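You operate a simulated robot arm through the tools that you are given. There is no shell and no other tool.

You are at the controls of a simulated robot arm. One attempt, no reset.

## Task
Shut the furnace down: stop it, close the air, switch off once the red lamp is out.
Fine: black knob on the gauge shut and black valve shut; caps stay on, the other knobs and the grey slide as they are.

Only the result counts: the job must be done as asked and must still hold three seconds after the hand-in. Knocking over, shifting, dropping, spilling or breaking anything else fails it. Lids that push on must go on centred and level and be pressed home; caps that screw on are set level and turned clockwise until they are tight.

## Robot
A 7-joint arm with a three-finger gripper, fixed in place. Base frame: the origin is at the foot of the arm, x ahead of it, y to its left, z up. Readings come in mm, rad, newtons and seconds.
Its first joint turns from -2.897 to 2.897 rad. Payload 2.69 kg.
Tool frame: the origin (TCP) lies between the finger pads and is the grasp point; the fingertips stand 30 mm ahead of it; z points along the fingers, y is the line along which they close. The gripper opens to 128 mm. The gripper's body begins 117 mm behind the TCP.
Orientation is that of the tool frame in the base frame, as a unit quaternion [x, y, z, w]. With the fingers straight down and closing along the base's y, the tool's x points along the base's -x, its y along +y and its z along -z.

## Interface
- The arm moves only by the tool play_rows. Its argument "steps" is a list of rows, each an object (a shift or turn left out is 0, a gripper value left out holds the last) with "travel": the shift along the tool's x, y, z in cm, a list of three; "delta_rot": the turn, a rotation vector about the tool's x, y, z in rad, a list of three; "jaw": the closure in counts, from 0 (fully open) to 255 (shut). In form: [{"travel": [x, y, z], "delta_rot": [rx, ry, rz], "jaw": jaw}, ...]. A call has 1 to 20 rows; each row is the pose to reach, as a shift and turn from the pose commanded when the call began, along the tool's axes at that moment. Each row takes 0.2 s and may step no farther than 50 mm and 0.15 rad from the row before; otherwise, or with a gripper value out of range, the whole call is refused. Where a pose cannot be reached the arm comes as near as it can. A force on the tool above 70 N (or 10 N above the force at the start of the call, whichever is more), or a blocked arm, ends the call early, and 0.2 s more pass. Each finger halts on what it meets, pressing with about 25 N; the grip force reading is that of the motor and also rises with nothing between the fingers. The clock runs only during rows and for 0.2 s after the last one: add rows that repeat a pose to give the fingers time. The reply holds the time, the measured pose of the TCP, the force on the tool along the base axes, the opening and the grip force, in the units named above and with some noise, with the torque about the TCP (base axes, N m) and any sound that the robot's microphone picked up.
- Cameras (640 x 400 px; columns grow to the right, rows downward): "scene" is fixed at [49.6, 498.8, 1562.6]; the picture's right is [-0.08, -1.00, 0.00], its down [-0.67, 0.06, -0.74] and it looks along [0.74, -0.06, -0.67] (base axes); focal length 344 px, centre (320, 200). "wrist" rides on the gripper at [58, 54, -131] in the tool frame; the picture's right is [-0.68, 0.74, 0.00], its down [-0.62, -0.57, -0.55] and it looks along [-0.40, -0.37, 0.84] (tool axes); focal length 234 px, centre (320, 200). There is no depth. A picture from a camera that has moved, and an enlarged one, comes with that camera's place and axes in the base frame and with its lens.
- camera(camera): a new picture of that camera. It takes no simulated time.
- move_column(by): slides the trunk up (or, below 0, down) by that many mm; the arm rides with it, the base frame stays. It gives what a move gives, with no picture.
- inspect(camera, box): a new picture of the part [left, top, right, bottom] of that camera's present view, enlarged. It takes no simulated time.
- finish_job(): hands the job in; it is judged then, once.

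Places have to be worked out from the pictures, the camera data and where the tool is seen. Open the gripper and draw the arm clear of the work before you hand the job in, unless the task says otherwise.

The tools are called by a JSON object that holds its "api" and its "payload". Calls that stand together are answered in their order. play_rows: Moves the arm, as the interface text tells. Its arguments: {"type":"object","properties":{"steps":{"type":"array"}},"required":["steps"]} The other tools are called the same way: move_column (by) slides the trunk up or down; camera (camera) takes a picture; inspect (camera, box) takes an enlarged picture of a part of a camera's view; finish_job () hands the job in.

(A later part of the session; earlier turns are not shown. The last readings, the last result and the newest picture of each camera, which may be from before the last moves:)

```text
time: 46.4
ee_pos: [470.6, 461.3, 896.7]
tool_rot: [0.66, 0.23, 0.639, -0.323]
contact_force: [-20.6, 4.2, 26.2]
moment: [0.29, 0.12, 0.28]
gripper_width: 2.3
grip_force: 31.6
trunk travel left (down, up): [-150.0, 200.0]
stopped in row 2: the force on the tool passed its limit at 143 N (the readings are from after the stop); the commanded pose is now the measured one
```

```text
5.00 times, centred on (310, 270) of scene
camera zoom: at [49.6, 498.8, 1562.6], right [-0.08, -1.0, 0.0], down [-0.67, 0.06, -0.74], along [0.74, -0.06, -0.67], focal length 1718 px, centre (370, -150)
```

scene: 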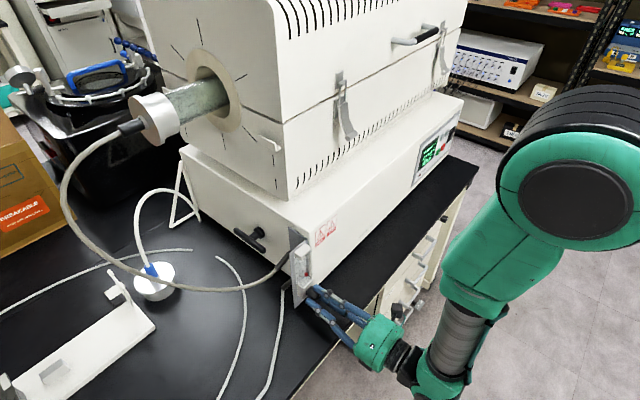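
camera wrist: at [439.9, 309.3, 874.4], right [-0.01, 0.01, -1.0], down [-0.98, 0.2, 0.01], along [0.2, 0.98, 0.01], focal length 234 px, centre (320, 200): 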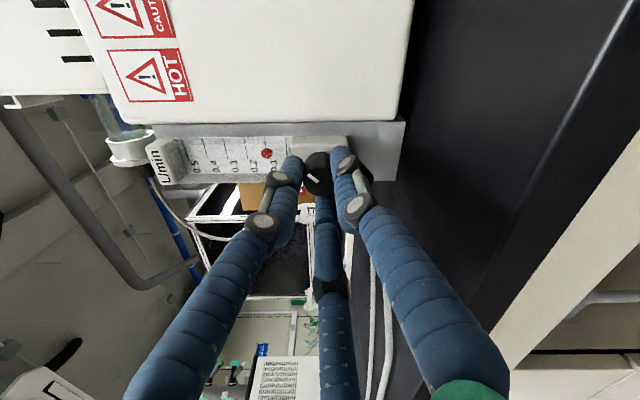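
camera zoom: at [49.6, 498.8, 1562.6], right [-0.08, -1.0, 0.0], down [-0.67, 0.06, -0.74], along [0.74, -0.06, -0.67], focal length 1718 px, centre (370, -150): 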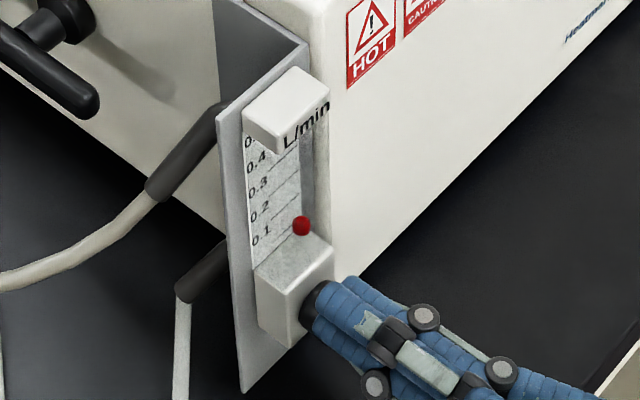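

The grip squeezed off upward (fingers now closed above the knob), most likely when the knob met its stop; the float shows ≈0.05 again. I retract gently with a slight lift to regain a clear view.

{"api": "play_rows", "payload": {"steps": [{"travel": [0.3, 0, -0.5]}, {"travel": [0.4, 0, -1.5]}, {"travel": [0.4, 0, -3.0]}, {"travel": [0.0, 0, -4.5], "jaw": 135}, {"travel": [0.0, 0, -4.5]}, {"travel": [0.0, 0, -4.5]}]}}

{"api": "camera", "payload": {"camera": "wrist"}}

{"api": "inspect", "payload": {"camera": "wrist", "box": [240, 90, 400, 220]}}

{"api": "camera", "payload": {"camera": "scene"}}

```text
time: 47.8
ee_pos: [438.5, 428.0, 893.4]
tool_rot: [0.662, 0.23, 0.637, -0.32]
contact_force: [0.3, 0.4, 0.1]
moment: [0.0, -0.01, 0.0]
gripper_width: 60.3
grip_force: 0.0
trunk travel left (down, up): [-150.0, 200.0]
```

```text
taken
camera wrist: at [391.6, 291.2, 943.0], right [0.47, -0.44, -0.77], down [-0.84, 0.06, -0.55], along [0.29, 0.9, -0.34], focal length 234 px, centre (320, 200)
```

wrist: 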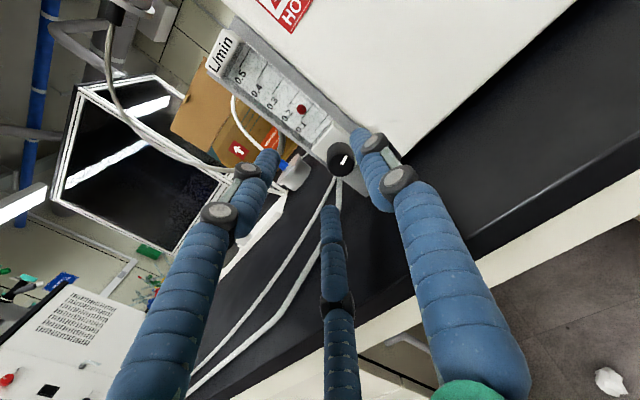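

```text
3.08 times, centred on (320, 155) of wrist
camera zoom: at [391.6, 291.2, 943.0], right [0.47, -0.44, -0.77], down [-0.84, 0.06, -0.55], along [0.29, 0.9, -0.34], focal length 720 px, centre (320, 338)
```

zoom: 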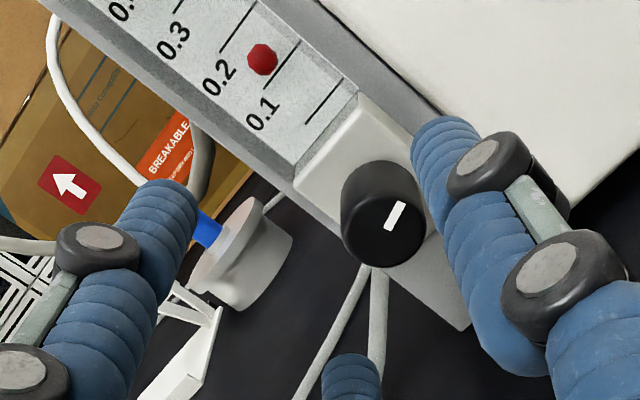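

```text
taken
```

scene: 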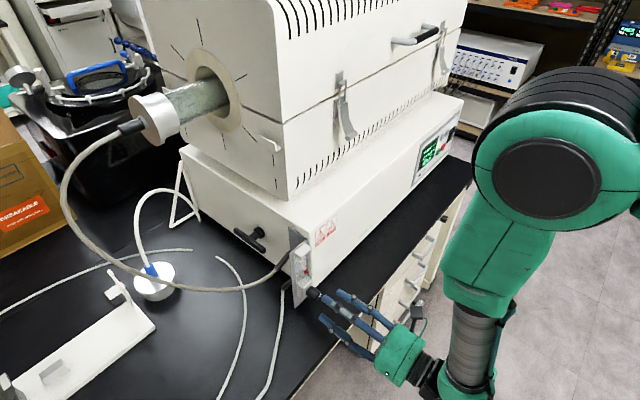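

The knob was dragged to mark ≈72° (float ≈0.13), consistent with zero flow at mark 12 o'clock. I roll the hand 100° clockwise in free space and re-centre on the knob axis for a fresh counter-clockwise stroke within the range that worked.

{"api": "play_rows", "payload": {"steps": [{"travel": [-0.3, 0.1, 0], "delta_rot": [0, 0, 0.13]}, {"travel": [-0.6, 0.2, 0], "delta_rot": [0, 0, 0.26]}, {"travel": [-0.9, 0.3, 0], "delta_rot": [0, 0, 0.39]}, {"travel": [-1.2, 0.4, 0], "delta_rot": [0, 0, 0.52]}, {"travel": [-1.5, 0.5, 0], "delta_rot": [0, 0, 0.65]}, {"travel": [-1.7, 0.7, 0], "delta_rot": [0, 0, 0.78]}, {"travel": [-1.7, 0.7, 0], "delta_rot": [0, 0, 0.91]}, {"travel": [-1.7, 0.7, 0], "delta_rot": [0, 0, 1.04]}, {"travel": [-1.7, 0.7, 0], "delta_rot": [0, 0, 1.17]}, {"travel": [-1.7, 0.7, 0], "delta_rot": [0, 0, 1.3]}, {"travel": [-1.7, 0.7, 0], "delta_rot": [0, 0, 1.43]}, {"travel": [-1.7, 0.7, 0], "delta_rot": [0, 0, 1.56]}, {"travel": [-1.7, 0.7, 0], "delta_rot": [0, 0, 1.69]}, {"travel": [-1.7, 0.7, 0], "delta_rot": [0, 0, 1.745]}, {"travel": [-1.7, 0.7, 0], "delta_rot": [0, 0, 1.745]}]}}

{"api": "inspect", "payload": {"camera": "wrist", "box": [240, 70, 400, 200]}}

```text
time: 51.0
ee_pos: [443.4, 425.4, 876.2]
tool_rot: [-0.601, 0.359, -0.164, 0.695]
contact_force: [0.2, 0.3, -0.1]
moment: [0.0, 0.06, -0.01]
gripper_width: 60.2
grip_force: 0.1
trunk travel left (down, up): [-150.0, 200.0]
```

```text
3.08 times, centred on (320, 135) of wrist
camera zoom: at [381.6, 304.5, 805.7], right [-0.62, 0.61, -0.5], down [-0.69, -0.11, 0.72], along [0.38, 0.78, 0.49], focal length 720 px, centre (320, 400)
```

zoom: 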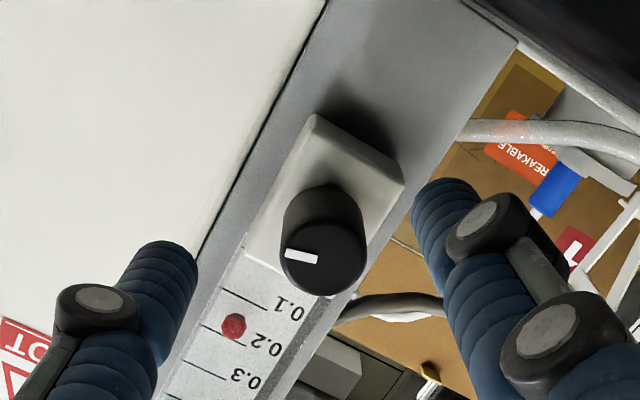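

Fresh roll, aligned within ~1–2 mm. I slide the open fingers over the knob again, trimming the small tilt.

{"api": "play_rows", "payload": {"steps": [{"travel": [0.08, 0.15, 1.2], "delta_rot": [-0.014, 0.02, 0]}, {"travel": [0.08, 0.15, 2.4], "delta_rot": [-0.014, 0.02, 0]}, {"travel": [0.08, 0.15, 3.6], "delta_rot": [-0.014, 0.02, 0]}, {"travel": [0.08, 0.15, 4.4], "delta_rot": [-0.014, 0.02, 0]}, {"travel": [0.08, 0.15, 4.9], "delta_rot": [-0.014, 0.02, 0]}, {"travel": [0.08, 0.15, 4.9], "delta_rot": [-0.014, 0.02, 0]}]}}

{"api": "inspect", "payload": {"camera": "wrist", "box": [240, 90, 400, 220]}}

```text
time: 52.4
ee_pos: [477.3, 460.2, 875.8]
tool_rot: [-0.604, 0.368, -0.168, 0.687]
contact_force: [0.4, -0.5, 0.6]
moment: [-0.03, 0.01, 0.01]
gripper_width: 60.0
grip_force: 0.0
trunk travel left (down, up): [-150.0, 200.0]
```

```text
3.08 times, centred on (320, 155) of wrist
camera zoom: at [413.2, 339.6, 807.8], right [-0.61, 0.61, -0.5], down [-0.68, -0.09, 0.73], along [0.4, 0.78, 0.47], focal length 720 px, centre (320, 338)
```

zoom: 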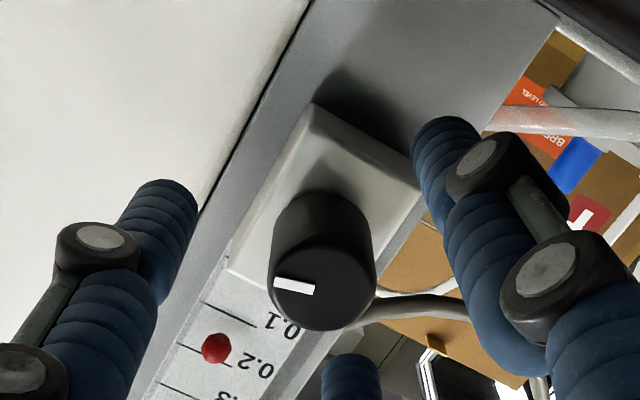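

Clear of contact. I close on the knob again.

{"api": "play_rows", "payload": {"steps": [{"jaw": 180}, {"jaw": 215}, {"jaw": 240}, {"jaw": 255}, {"jaw": 255}, {"jaw": 255}]}}

```text
time: 53.8
ee_pos: [477.0, 459.4, 875.6]
tool_rot: [-0.605, 0.368, -0.168, 0.686]
contact_force: [0.3, 2.5, -6.5]
moment: [-0.12, 0.1, 0.09]
gripper_width: 24.3
grip_force: 45.0
trunk travel left (down, up): [-150.0, 200.0]
```

Good centred grip (side load under 7 N). I turn counter-clockwise ~40° and re-check.

{"api": "play_rows", "payload": {"steps": [{"delta_rot": [0, 0, -0.1]}, {"delta_rot": [0, 0, -0.2]}, {"delta_rot": [0, 0, -0.3]}, {"delta_rot": [0, 0, -0.4]}, {"delta_rot": [0, 0, -0.5]}, {"delta_rot": [0, 0, -0.6]}, {"delta_rot": [0, 0, -0.7]}, {"delta_rot": [0, 0, -0.7]}]}}

{"api": "inspect", "payload": {"camera": "wrist", "box": [230, 80, 410, 240]}}

{"api": "inspect", "payload": {"camera": "scene", "box": [270, 230, 350, 310]}}

```text
time: 55.6
ee_pos: [476.4, 460.3, 874.6]
tool_rot: [0.695, -0.138, 0.393, -0.587]
contact_force: [-3.0, 2.7, -4.3]
moment: [-0.06, 0.06, 0.23]
gripper_width: 24.1
grip_force: 45.3
trunk travel left (down, up): [-150.0, 200.0]
```

```text
2.50 times, centred on (320, 160) of wrist
camera zoom: at [437.9, 314.9, 849.2], right [-0.24, 0.24, -0.94], down [-0.94, 0.17, 0.29], along [0.23, 0.96, 0.19], focal length 585 px, centre (320, 300)
```

zoom: 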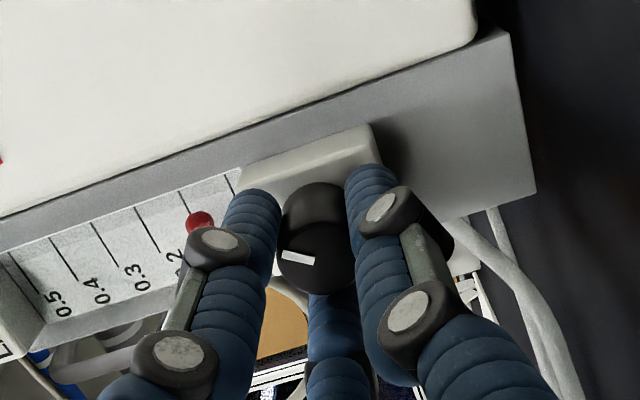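

```text
5.00 times, centred on (310, 270) of scene
camera zoom: at [49.6, 498.8, 1562.6], right [-0.08, -1.0, 0.0], down [-0.67, 0.06, -0.74], along [0.74, -0.06, -0.67], focal length 1718 px, centre (370, -150)
```

zoom: 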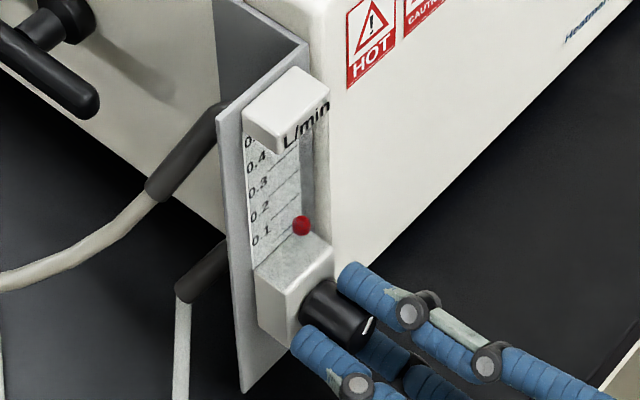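

Float ≈0.06 now, about 25° left by my estimate. I approach the stop slowly in 0.05 rad steps.

{"api": "play_rows", "payload": {"steps": [{"delta_rot": [0, 0, -0.05]}, {"delta_rot": [0, 0, -0.1]}, {"delta_rot": [0, 0, -0.15]}, {"delta_rot": [0, 0, -0.2]}, {"delta_rot": [0, 0, -0.25]}, {"delta_rot": [0, 0, -0.25]}]}}

{"api": "inspect", "payload": {"camera": "wrist", "box": [230, 80, 410, 240]}}

{"api": "inspect", "payload": {"camera": "scene", "box": [270, 230, 350, 310]}}

```text
time: 57.0
ee_pos: [477.0, 459.9, 875.7]
tool_rot: [0.706, -0.05, 0.464, -0.533]
contact_force: [-4.6, 1.7, -3.1]
moment: [-0.05, 0.05, 0.19]
gripper_width: 24.0
grip_force: 45.0
trunk travel left (down, up): [-150.0, 200.0]
```

```text
2.50 times, centred on (320, 160) of wrist
camera zoom: at [441.0, 311.9, 868.4], right [-0.07, 0.07, -1.0], down [-0.98, 0.2, 0.08], along [0.21, 0.98, 0.05], focal length 585 px, centre (320, 300)
```

zoom: 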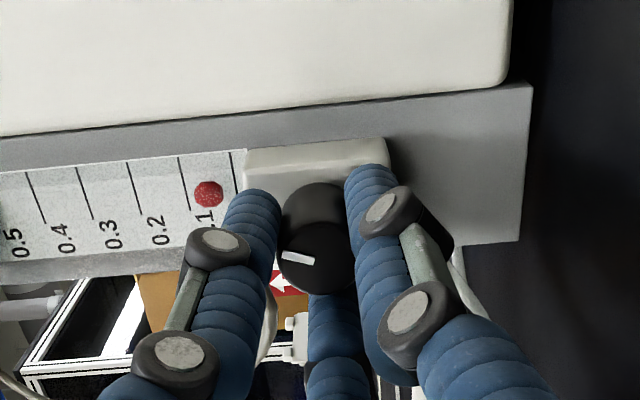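

```text
5.00 times, centred on (310, 270) of scene
camera zoom: at [49.6, 498.8, 1562.6], right [-0.08, -1.0, 0.0], down [-0.67, 0.06, -0.74], along [0.74, -0.06, -0.67], focal length 1718 px, centre (370, -150)
```

zoom: 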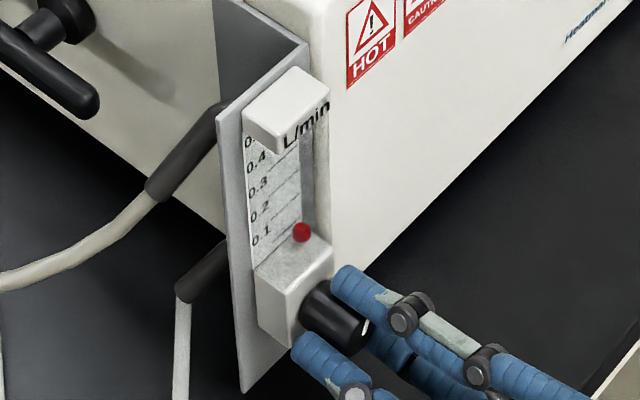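

Still falling smoothly (≈0.04). Another 0.25 rad in small steps.

{"api": "play_rows", "payload": {"steps": [{"delta_rot": [0, 0, -0.05]}, {"delta_rot": [0, 0, -0.1]}, {"delta_rot": [0, 0, -0.15]}, {"delta_rot": [0, 0, -0.2]}, {"delta_rot": [0, 0, -0.25]}, {"delta_rot": [0, 0, -0.25]}]}}

{"api": "inspect", "payload": {"camera": "wrist", "box": [230, 80, 410, 240]}}

{"api": "inspect", "payload": {"camera": "scene", "box": [270, 230, 350, 310]}}

```text
time: 58.4
ee_pos: [476.9, 461.1, 874.7]
tool_rot: [0.707, 0.038, 0.526, -0.471]
contact_force: [-2.3, 2.9, -4.7]
moment: [-0.11, 0.1, 0.08]
gripper_width: 24.0
grip_force: 45.6
trunk travel left (down, up): [-150.0, 200.0]
```

```text
2.50 times, centred on (320, 160) of wrist
camera zoom: at [440.7, 312.3, 888.2], right [0.11, -0.11, -0.99], down [-0.97, 0.2, -0.13], along [0.21, 0.97, -0.08], focal length 585 px, centre (320, 300)
```

zoom: 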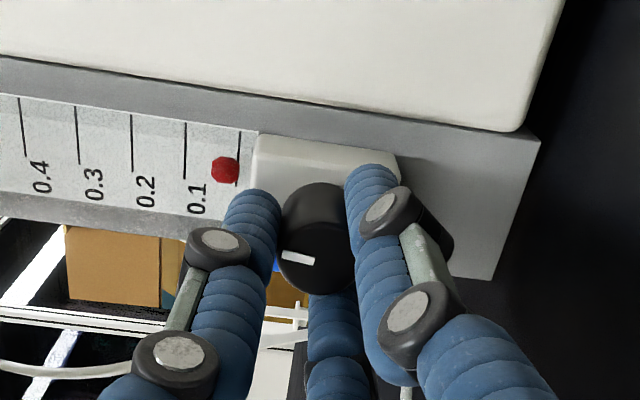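

```text
5.00 times, centred on (310, 270) of scene
camera zoom: at [49.6, 498.8, 1562.6], right [-0.08, -1.0, 0.0], down [-0.67, 0.06, -0.74], along [0.74, -0.06, -0.67], focal length 1718 px, centre (370, -150)
```

zoom: 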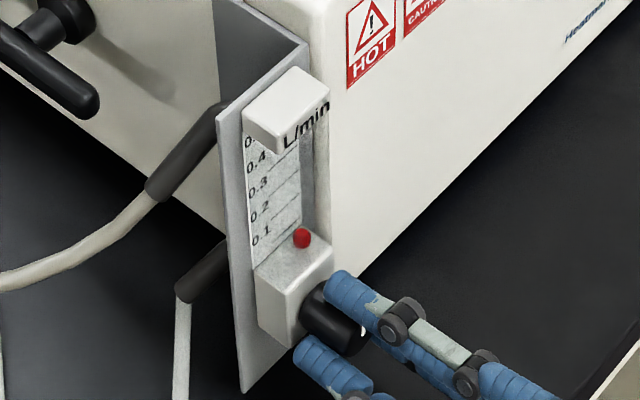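

Float ≈0.02 and the mark is near 12 o'clock, about where the grip let go last time. I go in very small steps now and read the torque.

{"api": "play_rows", "payload": {"steps": [{"delta_rot": [0, 0, -0.02]}, {"delta_rot": [0, 0, -0.04]}, {"delta_rot": [0, 0, -0.06]}, {"delta_rot": [0, 0, -0.06]}]}}

{"api": "inspect", "payload": {"camera": "wrist", "box": [230, 80, 410, 240]}}

```text
time: 59.4
ee_pos: [476.8, 460.6, 875.3]
tool_rot: [0.705, 0.059, 0.54, -0.455]
contact_force: [-3.5, -0.7, -5.9]
moment: [-0.11, 0.05, 0.08]
gripper_width: 24.1
grip_force: 45.9
trunk travel left (down, up): [-150.0, 200.0]
```

```text
2.50 times, centred on (320, 160) of wrist
camera zoom: at [440.0, 313.0, 892.8], right [0.15, -0.15, -0.98], down [-0.97, 0.19, -0.17], along [0.21, 0.97, -0.12], focal length 585 px, centre (320, 300)
```

zoom: 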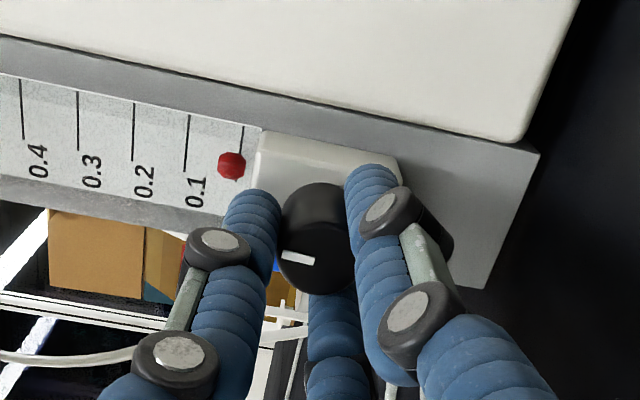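

Smooth, no torque build-up. Continue 0.1 rad more in 0.02 steps.

{"api": "play_rows", "payload": {"steps": [{"delta_rot": [0, 0, -0.02]}, {"delta_rot": [0, 0, -0.04]}, {"delta_rot": [0, 0, -0.06]}, {"delta_rot": [0, 0, -0.08]}, {"delta_rot": [0, 0, -0.1]}, {"delta_rot": [0, 0, -0.1]}]}}

{"api": "inspect", "payload": {"camera": "wrist", "box": [230, 80, 410, 240]}}

{"api": "inspect", "payload": {"camera": "scene", "box": [270, 230, 350, 310]}}

```text
time: 60.8
ee_pos: [476.8, 460.1, 875.9]
tool_rot: [0.701, 0.095, 0.562, -0.428]
contact_force: [-5.5, 1.9, -2.5]
moment: [0.07, 0.28, 0.19]
gripper_width: 24.1
grip_force: 44.8
trunk travel left (down, up): [-150.0, 200.0]
```

```text
2.50 times, centred on (320, 160) of wrist
camera zoom: at [438.7, 314.4, 900.5], right [0.22, -0.22, -0.95], down [-0.95, 0.18, -0.26], along [0.22, 0.96, -0.17], focal length 585 px, centre (320, 300)
```

zoom: 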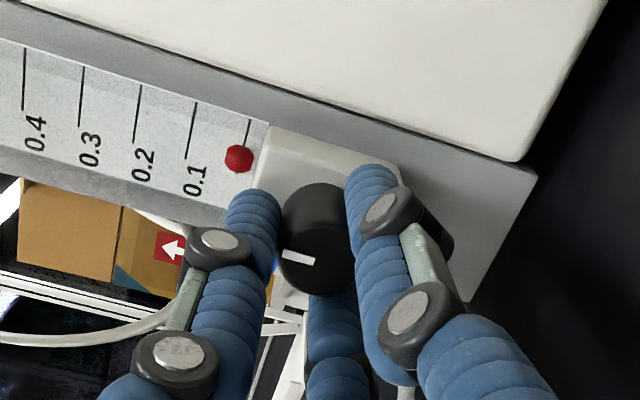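

```text
5.00 times, centred on (310, 270) of scene
camera zoom: at [49.6, 498.8, 1562.6], right [-0.08, -1.0, 0.0], down [-0.67, 0.06, -0.74], along [0.74, -0.06, -0.67], focal length 1718 px, centre (370, -150)
```

zoom: 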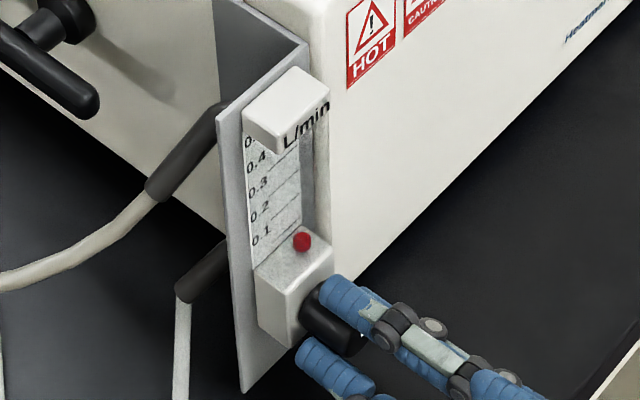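

A torque of ≈0.25 N·m about the knob axis has appeared, i.e. the stop is being reached. I press just 0.03 rad more to confirm.

{"api": "play_rows", "payload": {"steps": [{"delta_rot": [0, 0, -0.015]}, {"delta_rot": [0, 0, -0.03]}, {"delta_rot": [0, 0, -0.03]}]}}

{"api": "inspect", "payload": {"camera": "wrist", "box": [230, 80, 410, 240]}}

{"api": "inspect", "payload": {"camera": "scene", "box": [285, 255, 325, 295]}}

```text
time: 61.6
ee_pos: [478.1, 460.9, 875.3]
tool_rot: [0.7, 0.106, 0.568, -0.419]
contact_force: [-4.6, 3.9, -5.2]
moment: [0.09, 0.28, 0.19]
gripper_width: 24.0
grip_force: 45.3
trunk travel left (down, up): [-150.0, 200.0]
```

```text
2.50 times, centred on (320, 160) of wrist
camera zoom: at [438.2, 314.9, 902.7], right [0.23, -0.24, -0.94], down [-0.95, 0.17, -0.28], along [0.23, 0.96, -0.19], focal length 585 px, centre (320, 300)
```

zoom: 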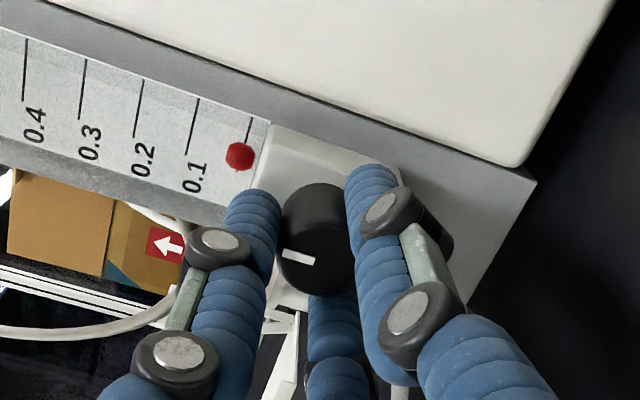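

```text
10.00 times, centred on (305, 275) of scene
camera zoom: at [49.6, 498.8, 1562.6], right [-0.08, -1.0, 0.0], down [-0.67, 0.06, -0.74], along [0.74, -0.06, -0.67], focal length 3436 px, centre (470, -550)
```

zoom: 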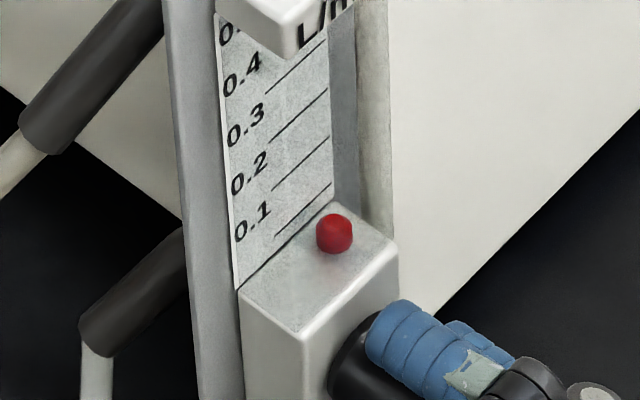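

The knob is at its stop (mark slipping slightly in the fingers, torque steady, float resting at the bottom). I open the fingers and back straight off.

{"api": "play_rows", "payload": {"steps": [{"jaw": 200}, {"jaw": 135}, {"jaw": 135}, {"travel": [0, 0, -1.5], "jaw": 135}, {"travel": [0, 0, -3.0]}, {"travel": [0, 0, -4.5]}, {"travel": [0, 0, -5.0]}, {"travel": [0, 0, -5.0]}]}}

{"api": "inspect", "payload": {"camera": "wrist", "box": [230, 60, 410, 220]}}

{"api": "inspect", "payload": {"camera": "scene", "box": [230, 220, 350, 310]}}

{"api": "inspect", "payload": {"camera": "scene", "box": [400, 110, 480, 190]}}

```text
time: 63.4
ee_pos: [440.3, 424.4, 875.7]
tool_rot: [0.7, 0.106, 0.569, -0.419]
contact_force: [-0.5, -0.9, 0.5]
moment: [-0.01, 0.01, -0.01]
gripper_width: 60.5
grip_force: 0.1
trunk travel left (down, up): [-150.0, 200.0]
```

```text
2.50 times, centred on (320, 140) of wrist
camera zoom: at [402.7, 279.5, 903.1], right [0.23, -0.24, -0.94], down [-0.95, 0.17, -0.28], along [0.23, 0.96, -0.18], focal length 585 px, centre (320, 350)
```

zoom: 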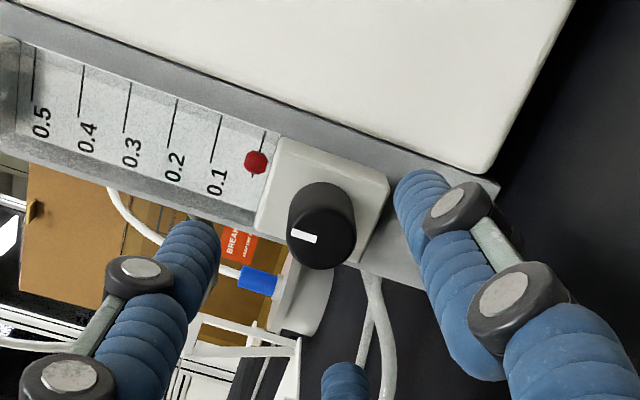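

```text
4.44 times, centred on (290, 265) of scene
camera zoom: at [49.6, 498.8, 1562.6], right [-0.08, -1.0, 0.0], down [-0.67, 0.06, -0.74], along [0.74, -0.06, -0.67], focal length 1527 px, centre (453, -89)
```

zoom: 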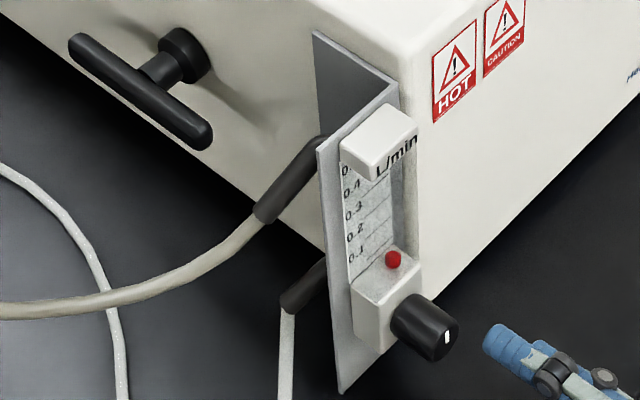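

```text
5.00 times, centred on (440, 150) of scene
camera zoom: at [49.6, 498.8, 1562.6], right [-0.08, -1.0, 0.0], down [-0.67, 0.06, -0.74], along [0.74, -0.06, -0.67], focal length 1718 px, centre (-280, 450)
```

zoom: 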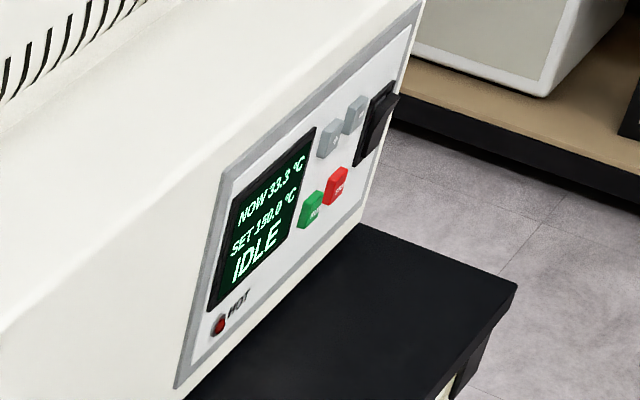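

The mark now stands vertical and the float is at the bottom: gauge knob shut. Lamp is out, IDLE 33 °C. Next I need a good look at the T‑handle valve; I unwind the roll first (in place, clear of the knob).

{"api": "play_rows", "payload": {"steps": [{"travel": [0, 0, -0.3], "delta_rot": [0, 0, 0.13]}, {"travel": [0, 0, -0.5], "delta_rot": [0, 0, 0.26]}, {"travel": [0, 0, -0.5], "delta_rot": [0, 0, 0.39]}, {"travel": [0, 0, -0.5], "delta_rot": [0, 0, 0.52]}, {"travel": [0, 0, -0.5], "delta_rot": [0, 0, 0.65]}, {"travel": [0, 0, -0.5], "delta_rot": [0, 0, 0.78]}, {"travel": [0, 0, -0.5], "delta_rot": [0, 0, 0.91]}, {"travel": [0, 0, -0.5], "delta_rot": [0, 0, 1.04]}, {"travel": [0, 0, -0.5], "delta_rot": [0, 0, 1.17]}, {"travel": [0, 0, -0.5], "delta_rot": [0, 0, 1.3]}, {"travel": [0, 0, -0.5], "delta_rot": [0, 0, 1.43]}, {"travel": [0, 0, -0.5], "delta_rot": [0, 0, 1.56]}, {"travel": [0, 0, -0.5], "delta_rot": [0, 0, 1.66]}, {"travel": [0, 0, -0.5], "delta_rot": [0, 0, 1.66]}]}}

```text
time: 66.4
ee_pos: [439.1, 421.0, 875.2]
tool_rot: [-0.549, 0.446, -0.074, 0.703]
contact_force: [0.0, 1.1, -0.4]
moment: [0.0, 0.01, 0.01]
gripper_width: 60.6
grip_force: 0.1
trunk travel left (down, up): [-150.0, 200.0]
```

Now the reverse of the way in: tilt back to the 40° attitude, then on to the raised pose.

{"api": "play_rows", "payload": {"steps": [{"travel": [-0.8, 0, 0.1], "delta_rot": [0, 0.117, 0]}, {"travel": [-1.6, 0, 0.2], "delta_rot": [0, 0.234, 0]}, {"travel": [-2.4, 0.1, 0.3], "delta_rot": [0, 0.351, 0]}, {"travel": [-3.2, 0.1, 0.4], "delta_rot": [0, 0.468, 0]}, {"travel": [-4.0, 0.1, 0.5], "delta_rot": [0, 0.585, 0]}, {"travel": [-4.7, 0.1, 0.5], "delta_rot": [0, 0.698, 0]}, {"travel": [-4.7, 0.1, 0.5], "delta_rot": [0, 0.698, 0]}]}}

{"api": "camera", "payload": {"camera": "scene"}}

```text
time: 68.0
ee_pos: [413.6, 454.5, 899.4]
tool_rot: [-0.491, 0.66, -0.257, 0.507]
contact_force: [0.0, 0.0, 0.3]
moment: [-0.03, -0.05, -0.02]
gripper_width: 60.3
grip_force: 0.1
trunk travel left (down, up): [-150.0, 200.0]
```

```text
taken
```

scene: 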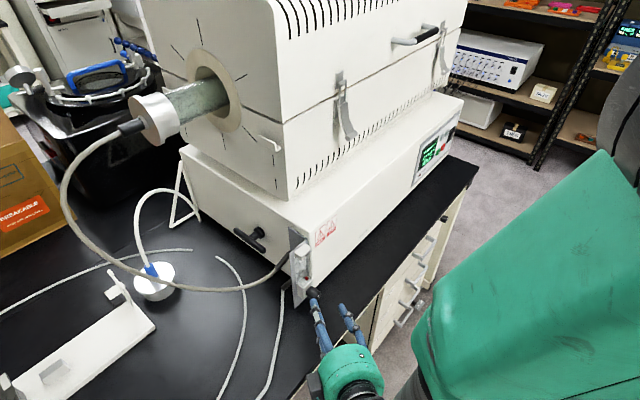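

I raise and un-tilt the hand away from the gauge, back to the roomy pose.

{"api": "play_rows", "payload": {"steps": [{"travel": [0.35, -1.15, -0.75], "delta_rot": [-0.084, 0, 0.1]}, {"travel": [0.7, -2.3, -1.5], "delta_rot": [-0.168, 0, 0.2]}, {"travel": [1.05, -3.45, -2.2], "delta_rot": [-0.252, 0, 0.301]}, {"travel": [1.4, -4.6, -2.9], "delta_rot": [-0.336, 0, 0.401]}, {"travel": [1.75, -5.7, -3.6], "delta_rot": [-0.42, 0, 0.501]}, {"travel": [2.1, -6.8, -4.4], "delta_rot": [-0.504, 0, 0.602]}, {"travel": [2.4, -8.0, -5.1], "delta_rot": [-0.588, 0, 0.702]}, {"travel": [2.75, -9.1, -5.8], "delta_rot": [-0.67, 0, 0.8]}, {"travel": [2.75, -9.1, -5.8], "delta_rot": [-0.67, 0, 0.8]}]}}

{"api": "camera", "payload": {"camera": "wrist"}}

```text
time: 70.0
ee_pos: [395.7, 384.5, 984.6]
tool_rot: [-0.336, 0.842, 0.181, 0.381]
contact_force: [-0.1, 0.4, 0.3]
moment: [0.06, -0.04, 0.02]
gripper_width: 60.5
grip_force: 0.1
trunk travel left (down, up): [-150.0, 200.0]
```

```text
taken
camera wrist: at [261.7, 323.3, 1028.2], right [-0.19, 0.81, 0.55], down [0.41, -0.45, 0.8], along [0.89, 0.38, -0.25], focal length 234 px, centre (320, 200)
```

wrist: 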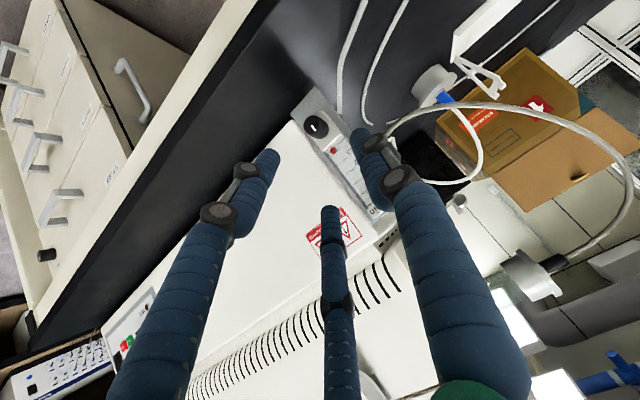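

Next I go straight up ~130 mm, then over the left side of the bench to look down at the T‑handle on the furnace's end face.

{"api": "play_rows", "payload": {"steps": [{"travel": [-2.5, 0.15, -2.1]}, {"travel": [-5.0, 0.3, -4.2]}, {"travel": [-7.5, 0.45, -6.3]}, {"travel": [-9.9, 0.6, -8.4]}, {"travel": [-11.4, 1.6, -6.6], "delta_rot": [0.042, 0.089, 0.079]}, {"travel": [-13.1, 3.5, -5.0], "delta_rot": [0.085, 0.179, 0.158]}, {"travel": [-14.8, 5.4, -3.4], "delta_rot": [0.127, 0.268, 0.237]}, {"travel": [-16.6, 7.3, -1.8], "delta_rot": [0.17, 0.358, 0.316]}, {"travel": [-18.4, 9.2, -0.2], "delta_rot": [0.212, 0.447, 0.394]}, {"travel": [-20.2, 11.1, 1.4], "delta_rot": [0.255, 0.537, 0.473]}, {"travel": [-22.0, 13.2, 3.0], "delta_rot": [0.297, 0.626, 0.552]}, {"travel": [-23.8, 15.2, 4.6], "delta_rot": [0.34, 0.716, 0.631]}, {"travel": [-25.6, 17.2, 6.0], "delta_rot": [0.382, 0.805, 0.71]}, {"travel": [-25.6, 17.2, 6.0], "delta_rot": [0.382, 0.805, 0.71]}]}}

{"api": "camera", "payload": {"camera": "wrist"}}

{"api": "camera", "payload": {"camera": "scene"}}

```text
time: 73.0
ee_pos: [418.6, 638.2, 1117.8]
tool_rot: [0.0, 0.994, -0.031, 0.107]
contact_force: [0.3, 3.7, -2.4]
moment: [-0.42, -0.11, -0.05]
gripper_width: 60.4
grip_force: 0.1
out of reach, approached as far as the arm can: row 10, 11, 12, 13, 14
trunk travel left (down, up): [-150.0, 200.0]
```

```text
taken
camera wrist: at [334.1, 699.0, 1230.6], right [0.66, 0.74, 0.1], down [0.48, -0.53, 0.7], along [0.57, -0.42, -0.71], focal length 234 px, centre (320, 200)
```

wrist: 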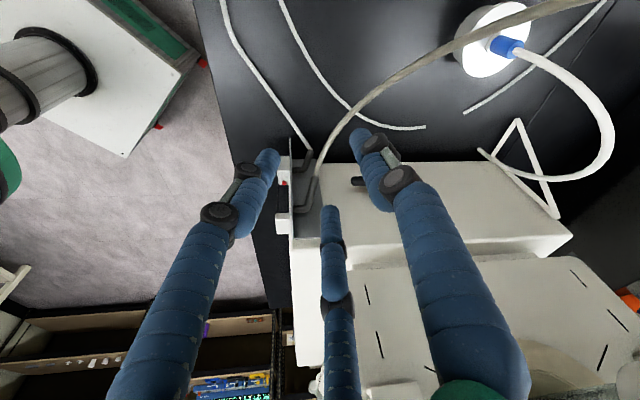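

```text
taken
```

scene: 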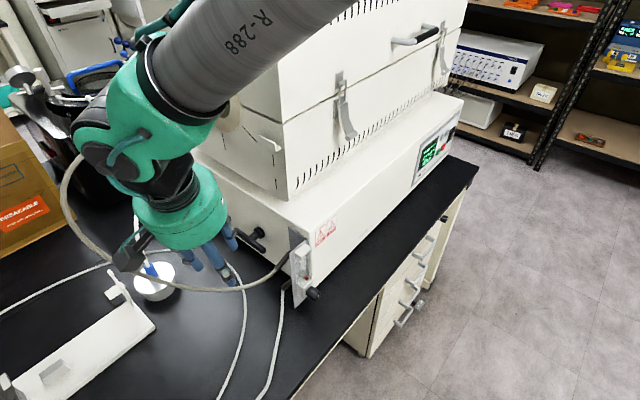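

The arm stopped slightly short of that pose and there's a small force/moment reading on the hand; I check for contact (e.g. with the hose) before moving on.

{"api": "play_rows", "payload": {"steps": [{"travel": [0, 0, 0]}]}}

{"api": "inspect", "payload": {"camera": "scene", "box": [60, 130, 300, 310]}}

{"api": "inspect", "payload": {"camera": "wrist", "box": [260, 100, 460, 260]}}

```text
time: 73.4
ee_pos: [418.6, 631.6, 1124.7]
tool_rot: [0.0, 0.994, -0.026, 0.11]
contact_force: [0.3, -1.3, 0.6]
moment: [0.13, 0.03, 0.04]
gripper_width: 60.2
grip_force: 0.0
trunk travel left (down, up): [-150.0, 200.0]
```

```text
2.22 times, centred on (180, 220) of scene
camera zoom: at [49.6, 498.8, 1562.6], right [-0.08, -1.0, 0.0], down [-0.67, 0.06, -0.74], along [0.74, -0.06, -0.67], focal length 764 px, centre (631, 156)
```

zoom: 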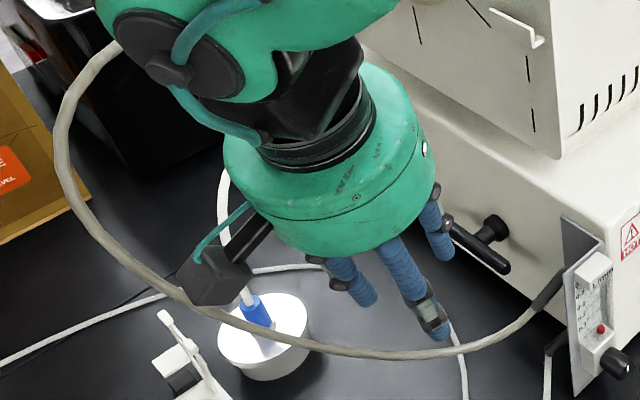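

```text
2.50 times, centred on (360, 180) of wrist
camera zoom: at [334.2, 692.1, 1238.3], right [0.66, 0.74, 0.11], down [0.48, -0.53, 0.7], along [0.57, -0.41, -0.71], focal length 585 px, centre (220, 250)
```

zoom: 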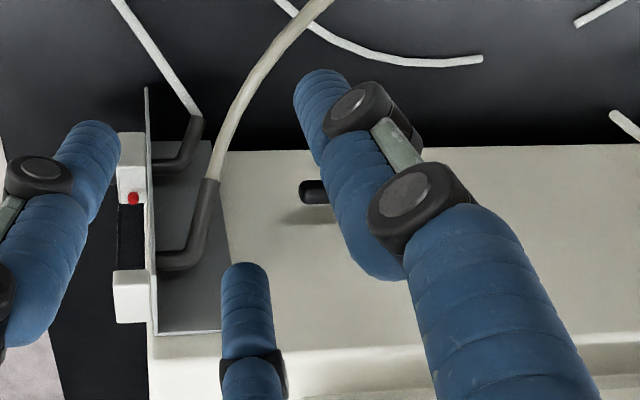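

Forces are back to zero (it was just settling). A finger hides the T‑handle, so I open the gripper wide and look again.

{"api": "play_rows", "payload": {"steps": [{"jaw": 60}, {"jaw": 0}, {"jaw": 0}, {"jaw": 0}]}}

{"api": "inspect", "payload": {"camera": "wrist", "box": [260, 80, 480, 260]}}

{"api": "inspect", "payload": {"camera": "scene", "box": [220, 190, 320, 270]}}

```text
time: 74.4
ee_pos: [418.0, 634.3, 1123.1]
tool_rot: [-0.001, 0.994, -0.026, 0.109]
contact_force: [-0.2, 0.7, 0.0]
moment: [-0.04, 0.02, -0.03]
gripper_width: 128.0
grip_force: 0.1
trunk travel left (down, up): [-150.0, 200.0]
```

```text
2.22 times, centred on (370, 170) of wrist
camera zoom: at [334.5, 693.7, 1236.4], right [0.66, 0.74, 0.11], down [0.48, -0.53, 0.7], along [0.57, -0.41, -0.71], focal length 520 px, centre (209, 267)
```

zoom: 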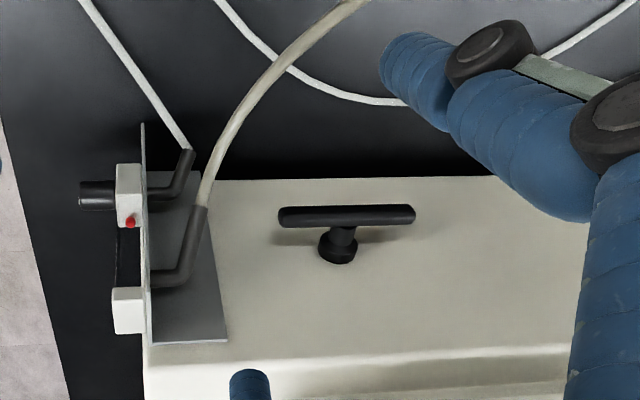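

```text
5.00 times, centred on (270, 230) of scene
camera zoom: at [49.6, 498.8, 1562.6], right [-0.08, -1.0, 0.0], down [-0.67, 0.06, -0.74], along [0.74, -0.06, -0.67], focal length 1718 px, centre (570, 50)
```

zoom: 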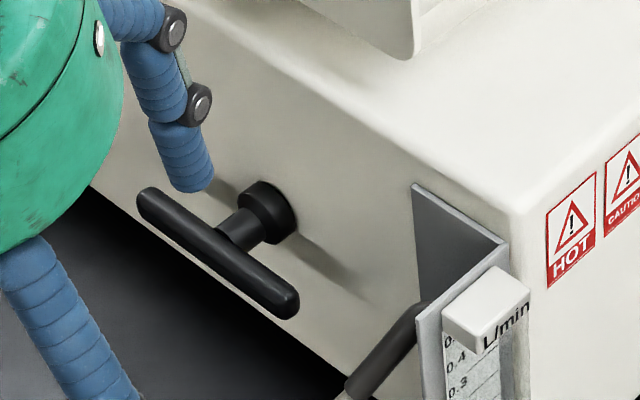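

The T‑handle is a quarter-turn-looking black tee, bar horizontal (ends ≈(662, 665, 922) and (585, 591, 925), axis normal to the end face). Before touching it I want to be sure there is no other black valve, so I swing the camera over the left part of the bench where the supply hose ends.

{"api": "play_rows", "payload": {"steps": [{"travel": [2.3, -0.3, -0.9], "delta_rot": [0, 0, -0.14]}, {"travel": [4.6, -0.7, -1.9], "delta_rot": [0, 0, -0.28]}, {"travel": [6.9, -1.0, -2.9], "delta_rot": [0, 0, -0.42]}, {"travel": [9.2, -1.4, -3.8], "delta_rot": [0, 0, -0.56]}, {"travel": [11.5, -1.7, -4.8], "delta_rot": [0, 0, -0.7]}, {"travel": [13.8, -2.1, -5.7], "delta_rot": [0, 0, -0.84]}, {"travel": [16.1, -2.4, -6.7], "delta_rot": [0, 0, -0.98]}, {"travel": [18.4, -2.8, -7.6], "delta_rot": [0, 0, -1.12]}, {"travel": [20.7, -3.1, -8.6], "delta_rot": [0, 0, -1.26]}, {"travel": [23.0, -3.5, -9.5], "delta_rot": [0, 0, -1.4]}, {"travel": [25.3, -3.8, -10.5], "delta_rot": [0, 0, -1.54]}, {"travel": [25.3, -3.8, -10.5], "delta_rot": [0, 0, -1.54]}]}}

{"api": "camera", "payload": {"camera": "wrist"}}

{"api": "camera", "payload": {"camera": "scene"}}

```text
time: 77.2
ee_pos: [209.7, 556.7, 1075.9]
tool_rot: [-0.652, 0.746, -0.137, 0.005]
contact_force: [-0.2, 0.2, 0.3]
moment: [0.0, 0.03, 0.0]
gripper_width: 128.1
grip_force: 0.0
out of reach, approached as far as the arm can: row 11, 12
trunk travel left (down, up): [-150.0, 200.0]
stopped in row 12: the arm was blocked; the commanded pose is now the measured one
```

```text
taken
camera wrist: at [124.2, 532.4, 1200.9], right [-0.61, 0.74, -0.27], down [0.54, 0.64, 0.54], along [0.58, 0.19, -0.79], focal length 234 px, centre (320, 200)
```

wrist: 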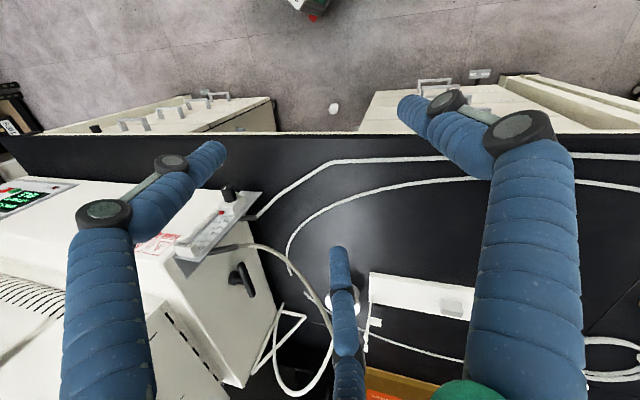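

```text
taken
```

scene: 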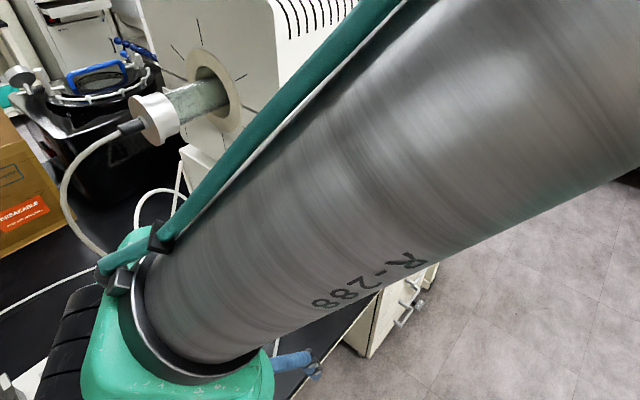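

I zoom on the T‑handle from this side and on the left part of the bench.

{"api": "inspect", "payload": {"camera": "wrist", "box": [160, 160, 320, 320]}}

{"api": "inspect", "payload": {"camera": "wrist", "box": [400, 50, 640, 200]}}

{"api": "inspect", "payload": {"camera": "wrist", "box": [560, 260, 640, 400]}}

{"api": "inspect", "payload": {"camera": "wrist", "box": [40, 80, 280, 160]}}

```text
2.50 times, centred on (240, 240) of wrist
camera zoom: at [124.2, 532.4, 1200.9], right [-0.61, 0.74, -0.27], down [0.54, 0.64, 0.54], along [0.58, 0.19, -0.79], focal length 585 px, centre (520, 100)
```

zoom: 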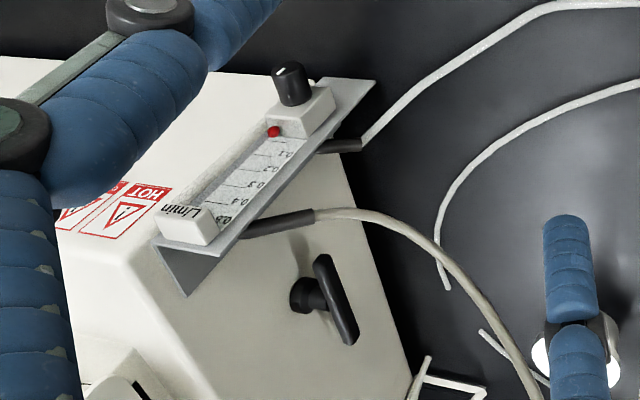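

```text
2.67 times, centred on (520, 125) of wrist
camera zoom: at [124.2, 532.4, 1200.9], right [-0.61, 0.74, -0.27], down [0.54, 0.64, 0.54], along [0.58, 0.19, -0.79], focal length 624 px, centre (-213, 400)
```

zoom: 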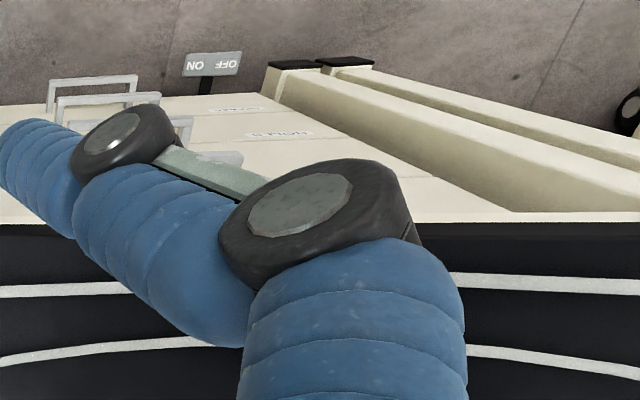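

```text
2.86 times, centred on (600, 330) of wrist
camera zoom: at [124.2, 532.4, 1200.9], right [-0.61, 0.74, -0.27], down [0.54, 0.64, 0.54], along [0.58, 0.19, -0.79], focal length 669 px, centre (-480, -171)
```

zoom: 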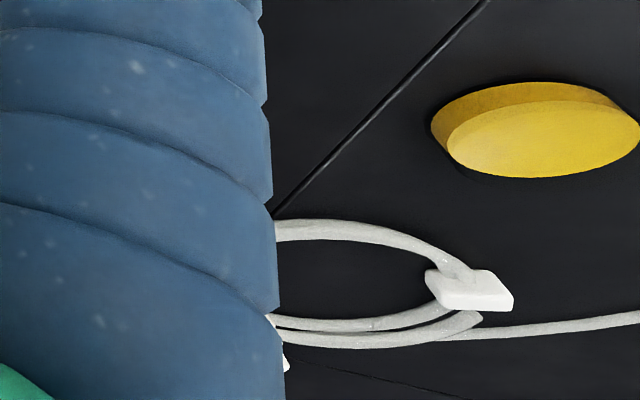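

```text
2.67 times, centred on (160, 120) of wrist
camera zoom: at [124.2, 532.4, 1200.9], right [-0.61, 0.74, -0.27], down [0.54, 0.64, 0.54], along [0.58, 0.19, -0.79], focal length 624 px, centre (747, 413)
```

zoom: 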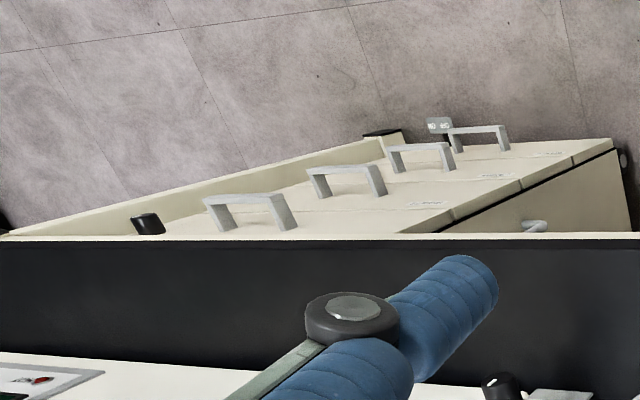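

No other black valve on the bench; the T‑handle on the furnace end is the black valve. I now close the fingers and move to a pre-pose outward of the T‑handle's near end, tool tilted 35° toward the face.

{"api": "play_rows", "payload": {"steps": [{"travel": [-1.3, -2.6, 0.5], "delta_rot": [0.033, -0.003, 0.1295], "jaw": 255}, {"travel": [-2.6, -5.2, 1.0], "delta_rot": [0.066, -0.006, 0.259]}, {"travel": [-4.0, -7.8, 1.5], "delta_rot": [0.1, -0.009, 0.3885]}, {"travel": [-5.3, -10.4, 2.0], "delta_rot": [0.133, -0.012, 0.518]}, {"travel": [-6.6, -13.0, 2.5], "delta_rot": [0.166, -0.015, 0.6475]}, {"travel": [-7.9, -15.6, 2.9], "delta_rot": [0.199, -0.018, 0.777]}, {"travel": [-9.2, -18.2, 3.4], "delta_rot": [0.232, -0.021, 0.9065]}, {"travel": [-10.5, -20.9, 3.9], "delta_rot": [0.265, -0.024, 1.036]}, {"travel": [-11.9, -23.5, 4.4], "delta_rot": [0.299, -0.027, 1.1655]}, {"travel": [-13.2, -26.1, 4.9], "delta_rot": [0.332, -0.03, 1.295]}, {"travel": [-14.5, -28.7, 5.4], "delta_rot": [0.365, -0.033, 1.4245]}, {"travel": [-14.5, -28.7, 5.4], "delta_rot": [0.365, -0.033, 1.4245]}]}}

{"api": "camera", "payload": {"camera": "wrist"}}

{"api": "camera", "payload": {"camera": "scene"}}

```text
time: 79.8
ee_pos: [516.2, 658.7, 1062.2]
tool_rot: [-0.001, 0.954, -0.21, 0.214]
contact_force: [0.3, -0.4, -0.2]
moment: [-0.05, 0.01, -0.01]
gripper_width: 2.2
grip_force: 25.0
trunk travel left (down, up): [-150.0, 200.0]
```

```text
taken
camera wrist: at [416.0, 755.1, 1125.5], right [0.68, 0.73, -0.02], down [0.29, -0.24, 0.93], along [0.68, -0.64, -0.37], focal length 234 px, centre (320, 200)
```

wrist: 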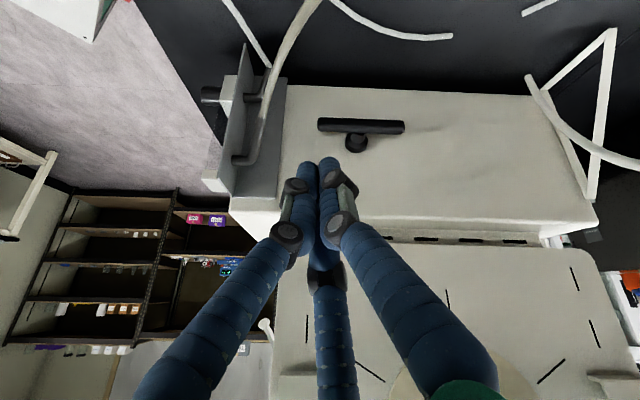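

```text
taken
```

scene: 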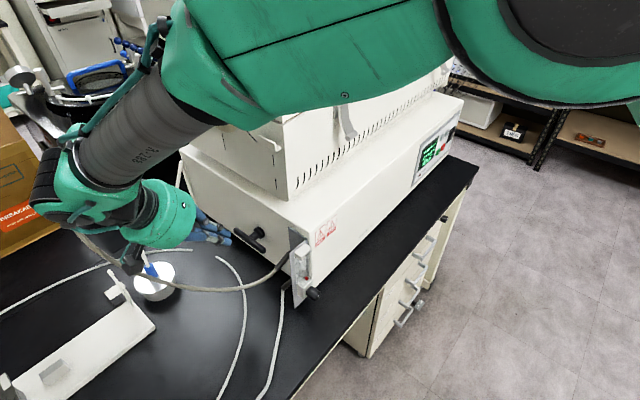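

Excellent, reached with a nearly face-on (upside-down) view of the T‑handle. I zoom in.

{"api": "inspect", "payload": {"camera": "wrist", "box": [190, 40, 450, 220]}}

{"api": "inspect", "payload": {"camera": "wrist", "box": [300, 90, 430, 180]}}

{"api": "inspect", "payload": {"camera": "scene", "box": [90, 170, 310, 310]}}

```text
2.22 times, centred on (320, 130) of wrist
camera zoom: at [416.0, 755.1, 1125.5], right [0.68, 0.73, -0.02], down [0.29, -0.24, 0.93], along [0.68, -0.64, -0.37], focal length 520 px, centre (320, 356)
```

zoom: 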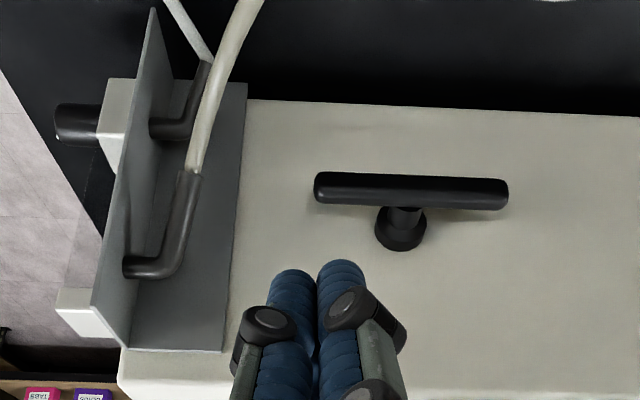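

```text
4.44 times, centred on (365, 135) of wrist
camera zoom: at [416.0, 755.1, 1125.5], right [0.68, 0.73, -0.02], down [0.29, -0.24, 0.93], along [0.68, -0.64, -0.37], focal length 1041 px, centre (120, 489)
```

zoom: 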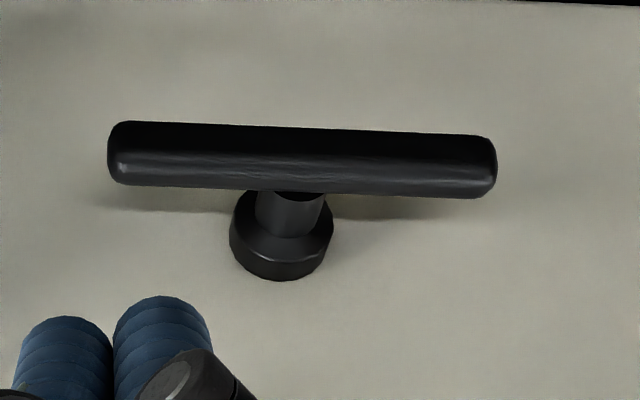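

```text
2.86 times, centred on (200, 240) of scene
camera zoom: at [49.6, 498.8, 1562.6], right [-0.08, -1.0, 0.0], down [-0.67, 0.06, -0.74], along [0.74, -0.06, -0.67], focal length 982 px, centre (663, 86)
```

zoom: 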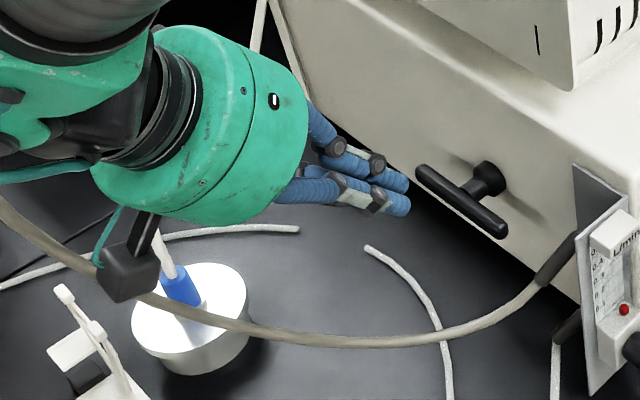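

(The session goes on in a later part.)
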